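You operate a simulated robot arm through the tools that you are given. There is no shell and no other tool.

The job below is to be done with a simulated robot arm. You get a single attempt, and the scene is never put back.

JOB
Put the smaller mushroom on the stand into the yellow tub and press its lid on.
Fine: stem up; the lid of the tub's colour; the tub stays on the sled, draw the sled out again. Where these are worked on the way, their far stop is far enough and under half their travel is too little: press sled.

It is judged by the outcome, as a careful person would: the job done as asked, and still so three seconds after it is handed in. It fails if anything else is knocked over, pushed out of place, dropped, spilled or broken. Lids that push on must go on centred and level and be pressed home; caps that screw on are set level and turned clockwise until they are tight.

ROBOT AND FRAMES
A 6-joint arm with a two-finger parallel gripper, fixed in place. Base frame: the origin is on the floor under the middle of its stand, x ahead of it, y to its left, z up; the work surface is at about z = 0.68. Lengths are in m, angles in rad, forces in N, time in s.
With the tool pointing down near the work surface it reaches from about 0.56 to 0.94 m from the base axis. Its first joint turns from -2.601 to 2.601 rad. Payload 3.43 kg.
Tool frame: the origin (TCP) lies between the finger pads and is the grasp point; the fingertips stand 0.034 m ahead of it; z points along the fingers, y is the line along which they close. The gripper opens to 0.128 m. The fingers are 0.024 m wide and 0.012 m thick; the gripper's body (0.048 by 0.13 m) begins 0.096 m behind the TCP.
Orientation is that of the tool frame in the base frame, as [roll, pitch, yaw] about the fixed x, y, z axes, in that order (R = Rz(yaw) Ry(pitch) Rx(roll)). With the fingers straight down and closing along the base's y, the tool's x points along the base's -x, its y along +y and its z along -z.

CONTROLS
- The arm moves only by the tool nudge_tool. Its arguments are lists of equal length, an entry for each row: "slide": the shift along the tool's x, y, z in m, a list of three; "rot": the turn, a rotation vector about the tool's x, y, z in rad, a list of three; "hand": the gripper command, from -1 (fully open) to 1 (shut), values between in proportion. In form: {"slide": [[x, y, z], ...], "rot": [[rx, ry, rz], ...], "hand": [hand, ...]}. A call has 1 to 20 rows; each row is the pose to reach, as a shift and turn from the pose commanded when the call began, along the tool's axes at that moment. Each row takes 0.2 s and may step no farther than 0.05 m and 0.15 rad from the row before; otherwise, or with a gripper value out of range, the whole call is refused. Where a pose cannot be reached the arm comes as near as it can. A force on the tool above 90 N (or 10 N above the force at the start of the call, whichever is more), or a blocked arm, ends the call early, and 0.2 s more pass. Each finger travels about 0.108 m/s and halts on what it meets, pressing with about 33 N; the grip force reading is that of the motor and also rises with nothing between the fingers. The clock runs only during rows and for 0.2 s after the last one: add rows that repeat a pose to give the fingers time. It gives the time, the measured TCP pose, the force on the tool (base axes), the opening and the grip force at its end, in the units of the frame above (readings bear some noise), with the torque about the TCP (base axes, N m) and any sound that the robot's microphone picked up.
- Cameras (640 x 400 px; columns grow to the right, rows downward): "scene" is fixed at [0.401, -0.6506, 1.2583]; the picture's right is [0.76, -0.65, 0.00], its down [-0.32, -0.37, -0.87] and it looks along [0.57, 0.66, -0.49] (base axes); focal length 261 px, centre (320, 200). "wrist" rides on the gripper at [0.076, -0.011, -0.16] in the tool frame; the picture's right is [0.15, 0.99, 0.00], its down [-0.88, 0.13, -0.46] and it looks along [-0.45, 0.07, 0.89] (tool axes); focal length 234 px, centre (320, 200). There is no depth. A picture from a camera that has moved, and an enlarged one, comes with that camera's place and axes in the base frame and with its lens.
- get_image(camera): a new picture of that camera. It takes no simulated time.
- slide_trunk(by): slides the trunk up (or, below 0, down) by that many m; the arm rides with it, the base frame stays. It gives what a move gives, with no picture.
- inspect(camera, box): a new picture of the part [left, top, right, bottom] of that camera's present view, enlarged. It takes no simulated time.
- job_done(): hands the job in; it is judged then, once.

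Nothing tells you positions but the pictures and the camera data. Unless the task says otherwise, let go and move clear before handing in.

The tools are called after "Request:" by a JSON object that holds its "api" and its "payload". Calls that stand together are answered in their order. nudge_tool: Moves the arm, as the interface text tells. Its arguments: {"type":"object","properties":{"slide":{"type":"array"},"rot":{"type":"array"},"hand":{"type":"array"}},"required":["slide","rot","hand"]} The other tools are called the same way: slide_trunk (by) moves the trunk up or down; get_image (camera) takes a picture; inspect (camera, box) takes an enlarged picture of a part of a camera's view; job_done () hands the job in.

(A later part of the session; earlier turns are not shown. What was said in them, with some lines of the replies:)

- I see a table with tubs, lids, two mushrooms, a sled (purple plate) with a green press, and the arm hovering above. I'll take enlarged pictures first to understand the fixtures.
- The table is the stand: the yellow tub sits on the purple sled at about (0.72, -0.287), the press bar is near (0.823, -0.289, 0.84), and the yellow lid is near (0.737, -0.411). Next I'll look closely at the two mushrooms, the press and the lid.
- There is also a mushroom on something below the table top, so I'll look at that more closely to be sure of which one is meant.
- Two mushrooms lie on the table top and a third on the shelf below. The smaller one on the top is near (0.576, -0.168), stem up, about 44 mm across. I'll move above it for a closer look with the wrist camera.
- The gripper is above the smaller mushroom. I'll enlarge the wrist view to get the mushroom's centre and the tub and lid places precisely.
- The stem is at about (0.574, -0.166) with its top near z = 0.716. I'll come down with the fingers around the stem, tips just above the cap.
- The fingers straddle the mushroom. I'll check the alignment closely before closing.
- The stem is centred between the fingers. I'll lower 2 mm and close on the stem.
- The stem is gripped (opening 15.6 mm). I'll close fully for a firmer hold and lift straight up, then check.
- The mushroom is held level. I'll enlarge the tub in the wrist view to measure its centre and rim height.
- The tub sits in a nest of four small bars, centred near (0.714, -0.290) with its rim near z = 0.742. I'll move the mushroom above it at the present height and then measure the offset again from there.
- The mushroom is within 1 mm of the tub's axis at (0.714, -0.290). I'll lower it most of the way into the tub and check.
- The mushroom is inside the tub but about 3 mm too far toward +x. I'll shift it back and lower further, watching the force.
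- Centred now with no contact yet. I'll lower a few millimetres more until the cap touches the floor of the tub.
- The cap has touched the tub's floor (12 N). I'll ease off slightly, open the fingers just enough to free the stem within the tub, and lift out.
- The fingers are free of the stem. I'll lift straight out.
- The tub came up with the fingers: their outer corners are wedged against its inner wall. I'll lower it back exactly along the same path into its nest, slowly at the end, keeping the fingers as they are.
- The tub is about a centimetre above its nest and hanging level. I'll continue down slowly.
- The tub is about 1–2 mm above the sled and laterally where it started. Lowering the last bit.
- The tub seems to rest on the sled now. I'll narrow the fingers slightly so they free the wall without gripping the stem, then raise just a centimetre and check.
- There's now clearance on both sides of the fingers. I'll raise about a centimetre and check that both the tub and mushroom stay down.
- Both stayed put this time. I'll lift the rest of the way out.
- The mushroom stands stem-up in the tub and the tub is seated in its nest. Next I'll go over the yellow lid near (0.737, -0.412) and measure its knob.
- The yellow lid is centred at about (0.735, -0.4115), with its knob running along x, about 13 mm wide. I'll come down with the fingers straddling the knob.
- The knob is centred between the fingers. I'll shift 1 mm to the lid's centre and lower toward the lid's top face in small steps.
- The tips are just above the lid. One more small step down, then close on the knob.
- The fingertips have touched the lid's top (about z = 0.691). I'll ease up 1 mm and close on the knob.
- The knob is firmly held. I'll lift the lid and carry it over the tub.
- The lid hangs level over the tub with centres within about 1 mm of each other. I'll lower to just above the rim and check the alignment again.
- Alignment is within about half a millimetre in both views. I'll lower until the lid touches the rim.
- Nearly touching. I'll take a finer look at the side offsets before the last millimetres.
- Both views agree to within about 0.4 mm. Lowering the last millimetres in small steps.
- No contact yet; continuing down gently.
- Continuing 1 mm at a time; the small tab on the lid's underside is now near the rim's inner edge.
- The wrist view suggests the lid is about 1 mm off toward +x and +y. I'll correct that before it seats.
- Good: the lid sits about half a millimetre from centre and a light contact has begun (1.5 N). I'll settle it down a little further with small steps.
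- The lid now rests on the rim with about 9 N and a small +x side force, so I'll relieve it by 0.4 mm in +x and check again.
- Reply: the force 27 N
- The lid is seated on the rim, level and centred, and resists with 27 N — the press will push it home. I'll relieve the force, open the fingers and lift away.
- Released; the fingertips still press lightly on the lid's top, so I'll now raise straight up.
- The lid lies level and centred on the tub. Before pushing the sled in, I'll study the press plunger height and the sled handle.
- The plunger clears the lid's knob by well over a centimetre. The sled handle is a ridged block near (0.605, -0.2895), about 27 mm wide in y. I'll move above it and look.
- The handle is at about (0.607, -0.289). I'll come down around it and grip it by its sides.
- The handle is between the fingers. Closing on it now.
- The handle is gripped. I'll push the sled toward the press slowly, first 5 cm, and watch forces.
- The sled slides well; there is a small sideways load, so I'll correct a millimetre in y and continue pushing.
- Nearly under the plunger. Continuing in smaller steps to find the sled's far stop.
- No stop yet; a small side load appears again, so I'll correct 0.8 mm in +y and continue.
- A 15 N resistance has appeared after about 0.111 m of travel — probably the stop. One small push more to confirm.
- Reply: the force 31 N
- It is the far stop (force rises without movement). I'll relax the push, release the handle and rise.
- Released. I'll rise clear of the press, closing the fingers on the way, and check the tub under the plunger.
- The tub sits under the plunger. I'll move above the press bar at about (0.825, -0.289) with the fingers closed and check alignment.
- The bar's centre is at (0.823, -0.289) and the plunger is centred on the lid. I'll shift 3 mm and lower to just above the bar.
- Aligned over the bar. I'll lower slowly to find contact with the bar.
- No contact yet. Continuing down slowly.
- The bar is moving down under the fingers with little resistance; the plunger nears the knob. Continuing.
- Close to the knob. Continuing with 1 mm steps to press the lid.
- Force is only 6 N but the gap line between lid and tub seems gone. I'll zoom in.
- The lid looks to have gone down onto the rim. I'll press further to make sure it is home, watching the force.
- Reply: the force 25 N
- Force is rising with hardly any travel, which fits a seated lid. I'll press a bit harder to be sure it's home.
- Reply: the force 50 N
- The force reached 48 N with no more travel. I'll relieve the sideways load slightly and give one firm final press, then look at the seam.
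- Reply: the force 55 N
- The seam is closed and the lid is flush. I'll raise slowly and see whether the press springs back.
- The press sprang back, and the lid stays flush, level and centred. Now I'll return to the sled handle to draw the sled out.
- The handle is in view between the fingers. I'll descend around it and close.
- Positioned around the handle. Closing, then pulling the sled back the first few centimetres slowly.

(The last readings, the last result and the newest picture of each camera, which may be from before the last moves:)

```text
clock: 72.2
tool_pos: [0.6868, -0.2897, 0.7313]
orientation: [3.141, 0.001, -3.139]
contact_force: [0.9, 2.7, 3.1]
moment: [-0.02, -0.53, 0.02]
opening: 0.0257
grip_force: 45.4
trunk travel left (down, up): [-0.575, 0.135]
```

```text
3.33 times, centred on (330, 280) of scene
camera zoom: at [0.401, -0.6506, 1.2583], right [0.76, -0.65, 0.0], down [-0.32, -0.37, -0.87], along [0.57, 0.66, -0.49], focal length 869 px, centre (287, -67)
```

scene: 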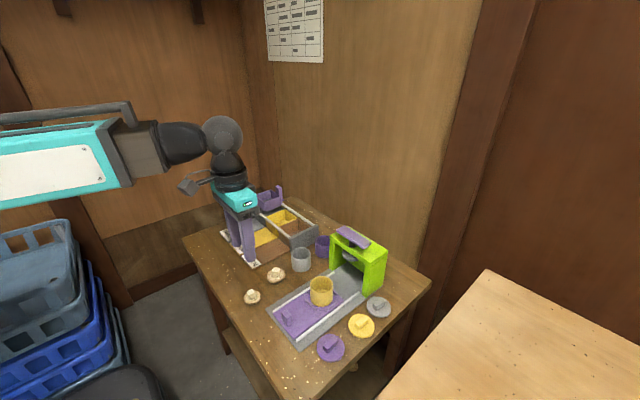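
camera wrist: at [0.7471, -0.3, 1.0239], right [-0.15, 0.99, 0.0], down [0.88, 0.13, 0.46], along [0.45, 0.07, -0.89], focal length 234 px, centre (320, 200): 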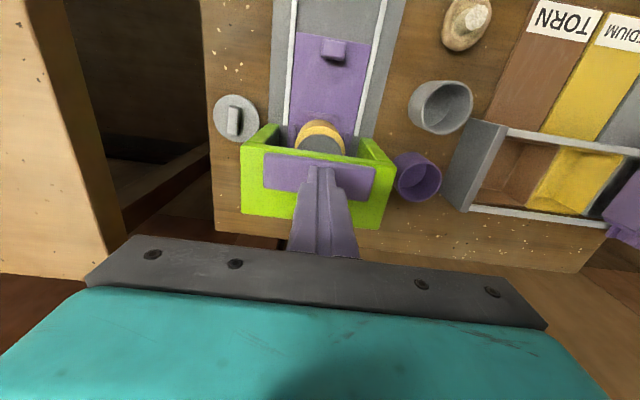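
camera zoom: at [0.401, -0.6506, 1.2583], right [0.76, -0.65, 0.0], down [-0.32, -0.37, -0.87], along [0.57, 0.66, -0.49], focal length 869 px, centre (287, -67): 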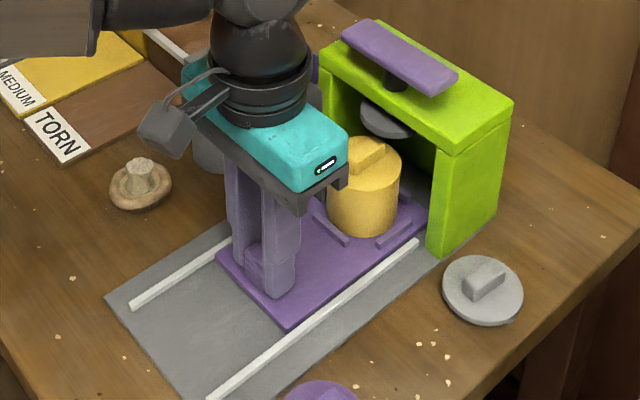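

The sled and tub come out smoothly. Continuing the pull.

Request:
{"api": "nudge_tool", "payload": {"slide": [[0.005, 0, 0], [0.012, 0, 0], [0.02, 0, 0], [0.028, -0.0002, 0], [0.036, -0.0003, 0], [0.044, -0.0004, 0], [0.052, -0.0004, 0], [0.06, -0.0005, 0], [0.066, -0.0005, 0], [0.07, -0.0005, 0], [0.07, -0.0005, 0]], "rot": [[0, 0, 0], [0, 0, 0], [0, 0, 0], [0, 0, 0], [0, 0, 0], [0, 0, 0], [0, 0, 0], [0, 0, 0], [0, 0, 0], [0, 0, 0], [0, 0, 0]], "hand": [1, 1, 1, 1, 1, 1, 1, 1, 1, 1, 1]}}

Request:
{"api": "inspect", "payload": {"camera": "scene", "box": [260, 220, 400, 340]}}

Request:
{"api": "inspect", "payload": {"camera": "wrist", "box": [240, 80, 400, 220]}}

```text
clock: 74.6
tool_pos: [0.6169, -0.2903, 0.732]
orientation: [3.14, -0.001, -3.141]
contact_force: [0.1, 13.3, -2.3]
moment: [0.37, 0.02, -0.08]
opening: 0.0253
grip_force: 45.6
trunk travel left (down, up): [-0.575, 0.135]
```

```text
3.33 times, centred on (330, 280) of scene
camera zoom: at [0.401, -0.6506, 1.2583], right [0.76, -0.65, 0.0], down [-0.32, -0.37, -0.87], along [0.57, 0.66, -0.49], focal length 869 px, centre (287, -67)
```

zoom: 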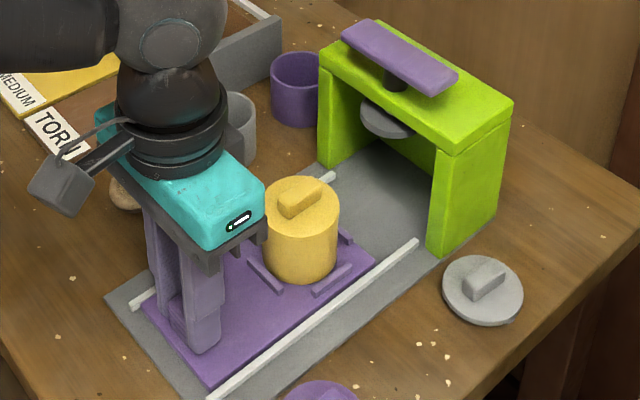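

```text
2.86 times, centred on (320, 150) of wrist
camera zoom: at [0.5408, -0.3012, 0.8909], right [-0.15, 0.99, 0.0], down [0.88, 0.13, 0.46], along [0.45, 0.07, -0.89], focal length 669 px, centre (320, 343)
```

zoom: 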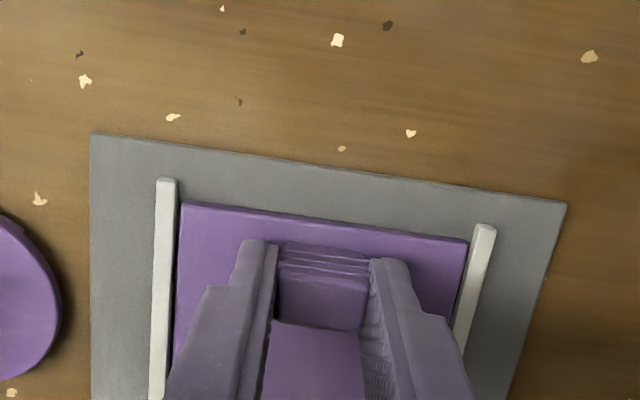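

Almost all the way out; I'll relieve the side load (+1 mm in y) and pull on gently to the outer stop.

Request:
{"api": "nudge_tool", "payload": {"slide": [[0.001, 0.0008, 0], [0.003, 0.001, 0], [0.005, 0.0012, 0], [0.007, 0.0012, 0], [0.009, 0.0012, 0], [0.009, 0.0012, 0]], "rot": [[0, 0, 0], [0, 0, 0], [0, 0, 0], [0, 0, 0], [0, 0, 0], [0, 0, 0]], "hand": [1, 1, 1, 1, 1, 1]}}

Request:
{"api": "inspect", "payload": {"camera": "wrist", "box": [240, 80, 400, 220]}}

```text
clock: 76.0
tool_pos: [0.6072, -0.2898, 0.7305]
orientation: [-3.141, 0.0, -3.139]
contact_force: [0.1, -0.7, 0.7]
moment: [-0.07, 0.39, 0.04]
opening: 0.0257
grip_force: 44.9
trunk travel left (down, up): [-0.575, 0.135]
```

```text
2.86 times, centred on (320, 150) of wrist
camera zoom: at [0.5322, -0.3008, 0.8908], right [-0.15, 0.99, 0.0], down [0.88, 0.13, 0.46], along [0.45, 0.07, -0.89], focal length 669 px, centre (320, 343)
```

zoom: 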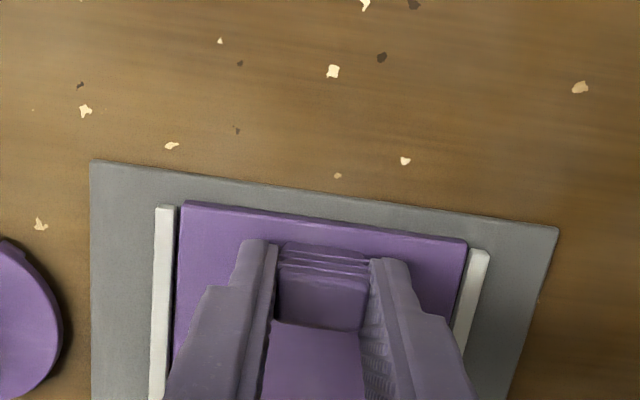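

The sled is within 1–2 mm of where it started. Pulling a little further until I feel the outer stop.

Request:
{"api": "nudge_tool", "payload": {"slide": [[0.001, 0, 0], [0.002, 0, 0], [0.003, 0, 0], [0.003, 0, 0]], "rot": [[0, 0, 0], [0, 0, 0], [0, 0, 0], [0, 0, 0]], "hand": [1, 1, 1, 1]}}

Request:
{"api": "inspect", "payload": {"camera": "wrist", "box": [240, 80, 400, 220]}}

```text
clock: 77.0
tool_pos: [0.6065, -0.2893, 0.7325]
orientation: [3.141, 0.0, -3.14]
contact_force: [10.5, 1.6, 4.1]
moment: [0.07, 0.65, 0.0]
opening: 0.0256
grip_force: 45.1
trunk travel left (down, up): [-0.575, 0.135]
```

```text
2.86 times, centred on (320, 150) of wrist
camera zoom: at [0.5306, -0.3011, 0.8907], right [-0.15, 0.99, 0.0], down [0.88, 0.13, 0.46], along [0.45, 0.07, -0.89], focal length 669 px, centre (320, 343)
```

zoom: 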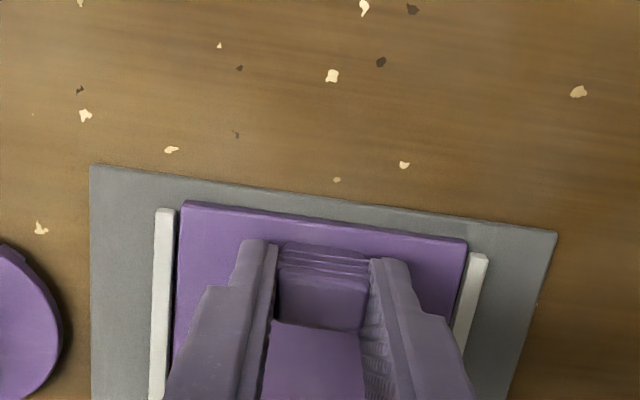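

The outer stop is felt (10 N). I'll relax, release the handle and rise clear.

Request:
{"api": "nudge_tool", "payload": {"slide": [[-0.0012, 0, 0], [-0.0012, 0, 0], [-0.0012, 0, 0], [-0.0012, 0, 0], [-0.0012, 0, 0]], "rot": [[0, 0, 0], [0, 0, 0], [0, 0, 0], [0, 0, 0], [0, 0, 0]], "hand": [1, 0.6, 0.3, 0.1, 0.1]}}

Request:
{"api": "nudge_tool", "payload": {"slide": [[0, 0, -0.015], [0, 0, -0.05], [0, 0, -0.09], [0, 0, -0.13], [0, 0, -0.17], [0, 0, -0.17]], "rot": [[0, 0, 0], [0, 0, 0], [0, 0, 0], [0, 0, 0], [0, 0, 0], [0, 0, 0]], "hand": [0.1, 0.1, 0.1, 0.1, 0.1, 0.1]}}

Request:
{"api": "get_image", "payload": {"camera": "scene"}}

Request:
{"api": "inspect", "payload": {"camera": "scene", "box": [260, 220, 400, 340]}}

Request:
{"api": "inspect", "payload": {"camera": "scene", "box": [300, 262, 345, 310]}}

Request:
{"api": "get_image", "payload": {"camera": "wrist"}}

```text
clock: 78.2
tool_pos: [0.605, -0.2896, 0.7319]
orientation: [3.141, 0.0, 3.142]
contact_force: [0.7, 0.5, 0.4]
moment: [0.0, 0.02, -0.04]
opening: 0.0578
grip_force: 0.1
trunk travel left (down, up): [-0.575, 0.135]
```

```text
clock: 79.6
tool_pos: [0.605, -0.2913, 0.9042]
orientation: [3.141, 0.001, -3.141]
contact_force: [0.1, -0.2, 0.1]
moment: [0.01, -0.01, 0.03]
opening: 0.0577
grip_force: 0.1
trunk travel left (down, up): [-0.575, 0.135]
```

```text
taken
```

scene: 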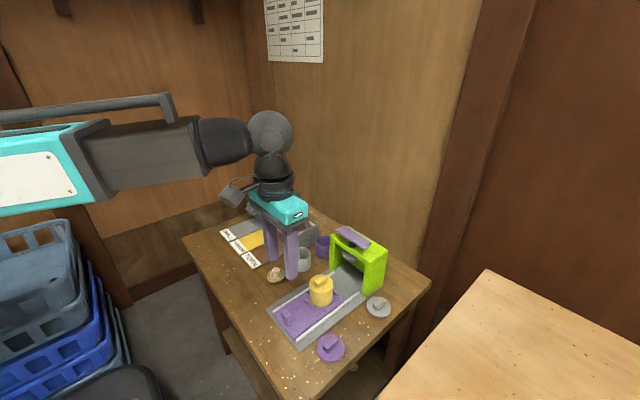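

```text
3.33 times, centred on (330, 280) of scene
camera zoom: at [0.401, -0.6506, 1.2583], right [0.76, -0.65, 0.0], down [-0.32, -0.37, -0.87], along [0.57, 0.66, -0.49], focal length 869 px, centre (287, -67)
```

zoom: 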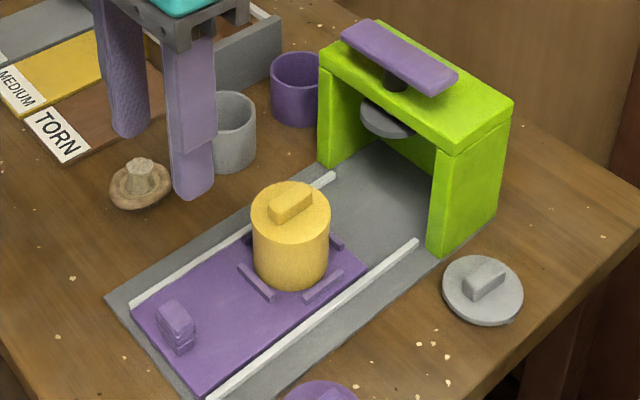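

```text
8.33 times, centred on (322, 286) of scene
camera zoom: at [0.401, -0.6506, 1.2583], right [0.76, -0.65, 0.0], down [-0.32, -0.37, -0.87], along [0.57, 0.66, -0.49], focal length 2173 px, centre (299, -517)
```

zoom: 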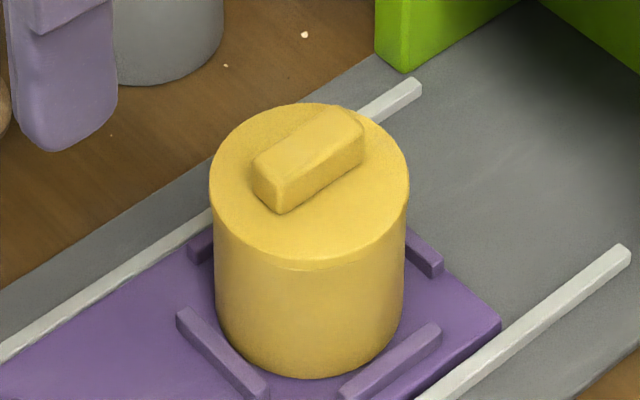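

```text
taken
camera wrist: at [0.5299, -0.3027, 1.0628], right [-0.15, 0.99, 0.0], down [0.88, 0.13, 0.46], along [0.45, 0.07, -0.89], focal length 234 px, centre (320, 200)
```

wrist: 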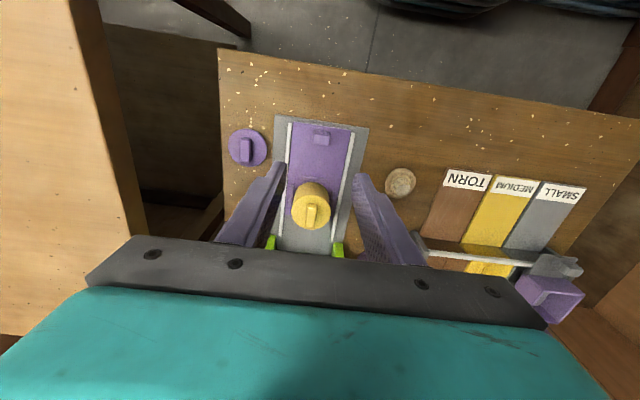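

The sled is back out with the lidded tub on it. I'll take one last close look at the lid from the wrist side before handing in.

Request:
{"api": "inspect", "payload": {"camera": "wrist", "box": [270, 110, 370, 250]}}

Request:
{"api": "inspect", "payload": {"camera": "scene", "box": [305, 270, 337, 310]}}

Request:
{"api": "inspect", "payload": {"camera": "scene", "box": [180, 180, 440, 380]}}

```text
2.86 times, centred on (320, 180) of wrist
camera zoom: at [0.5299, -0.3027, 1.0628], right [-0.15, 0.99, 0.0], down [0.88, 0.13, 0.46], along [0.45, 0.07, -0.89], focal length 669 px, centre (320, 257)
```

zoom: 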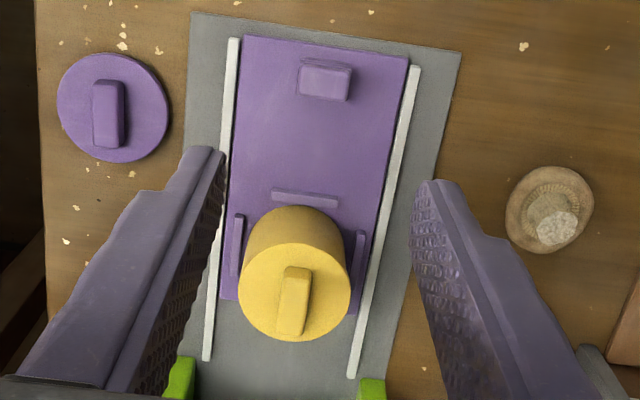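

```text
10.00 times, centred on (321, 290) of scene
camera zoom: at [0.401, -0.6506, 1.2583], right [0.76, -0.65, 0.0], down [-0.32, -0.37, -0.87], along [0.57, 0.66, -0.49], focal length 2607 px, centre (310, -700)
```

zoom: 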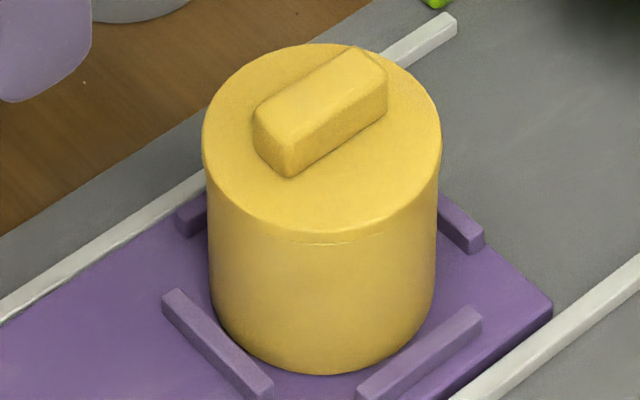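

```text
2.00 times, centred on (310, 280) of scene
camera zoom: at [0.401, -0.6506, 1.2583], right [0.76, -0.65, 0.0], down [-0.32, -0.37, -0.87], along [0.57, 0.66, -0.49], focal length 522 px, centre (340, 40)
```

zoom: 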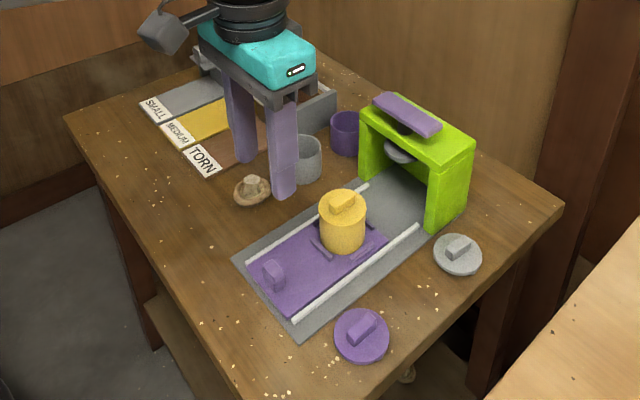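

The yellow lid is flush, level and centred on the tub. The tub is in its nest on the drawn-out sled, the press is back up and everything else is where it was. The gripper is clear, so I'm handing in.

Request:
{"api": "job_done", "payload": {}}

```text
The job is handed in.
```

The smaller mushroom from the table top is in the yellow tub, stem up. The yellow lid is pressed on flush, level and centred.

- **Which mushroom:** I took "the stand" to mean the table top and left the third mushroom, on the shelf below, alone.
- **One slip on the way:** when I first lifted the gripper out, its fingers wedged inside the tub and raised it about 9 cm. I lowered it straight back into its place on the sled, and neither the tub nor the mushroom tipped.
- **Press and sled:** I pushed the sled in to its far stop and pressed the bar to about 55 N, until it moved no further. I then drew the sled back out to its outer stop with the tub still on it. The press sprang back up on its own.
- **Everything else:** in the last pictures, taken just before I handed in, the other tubs, lids and the larger mushroom are where they started. The gripper is open and clear.
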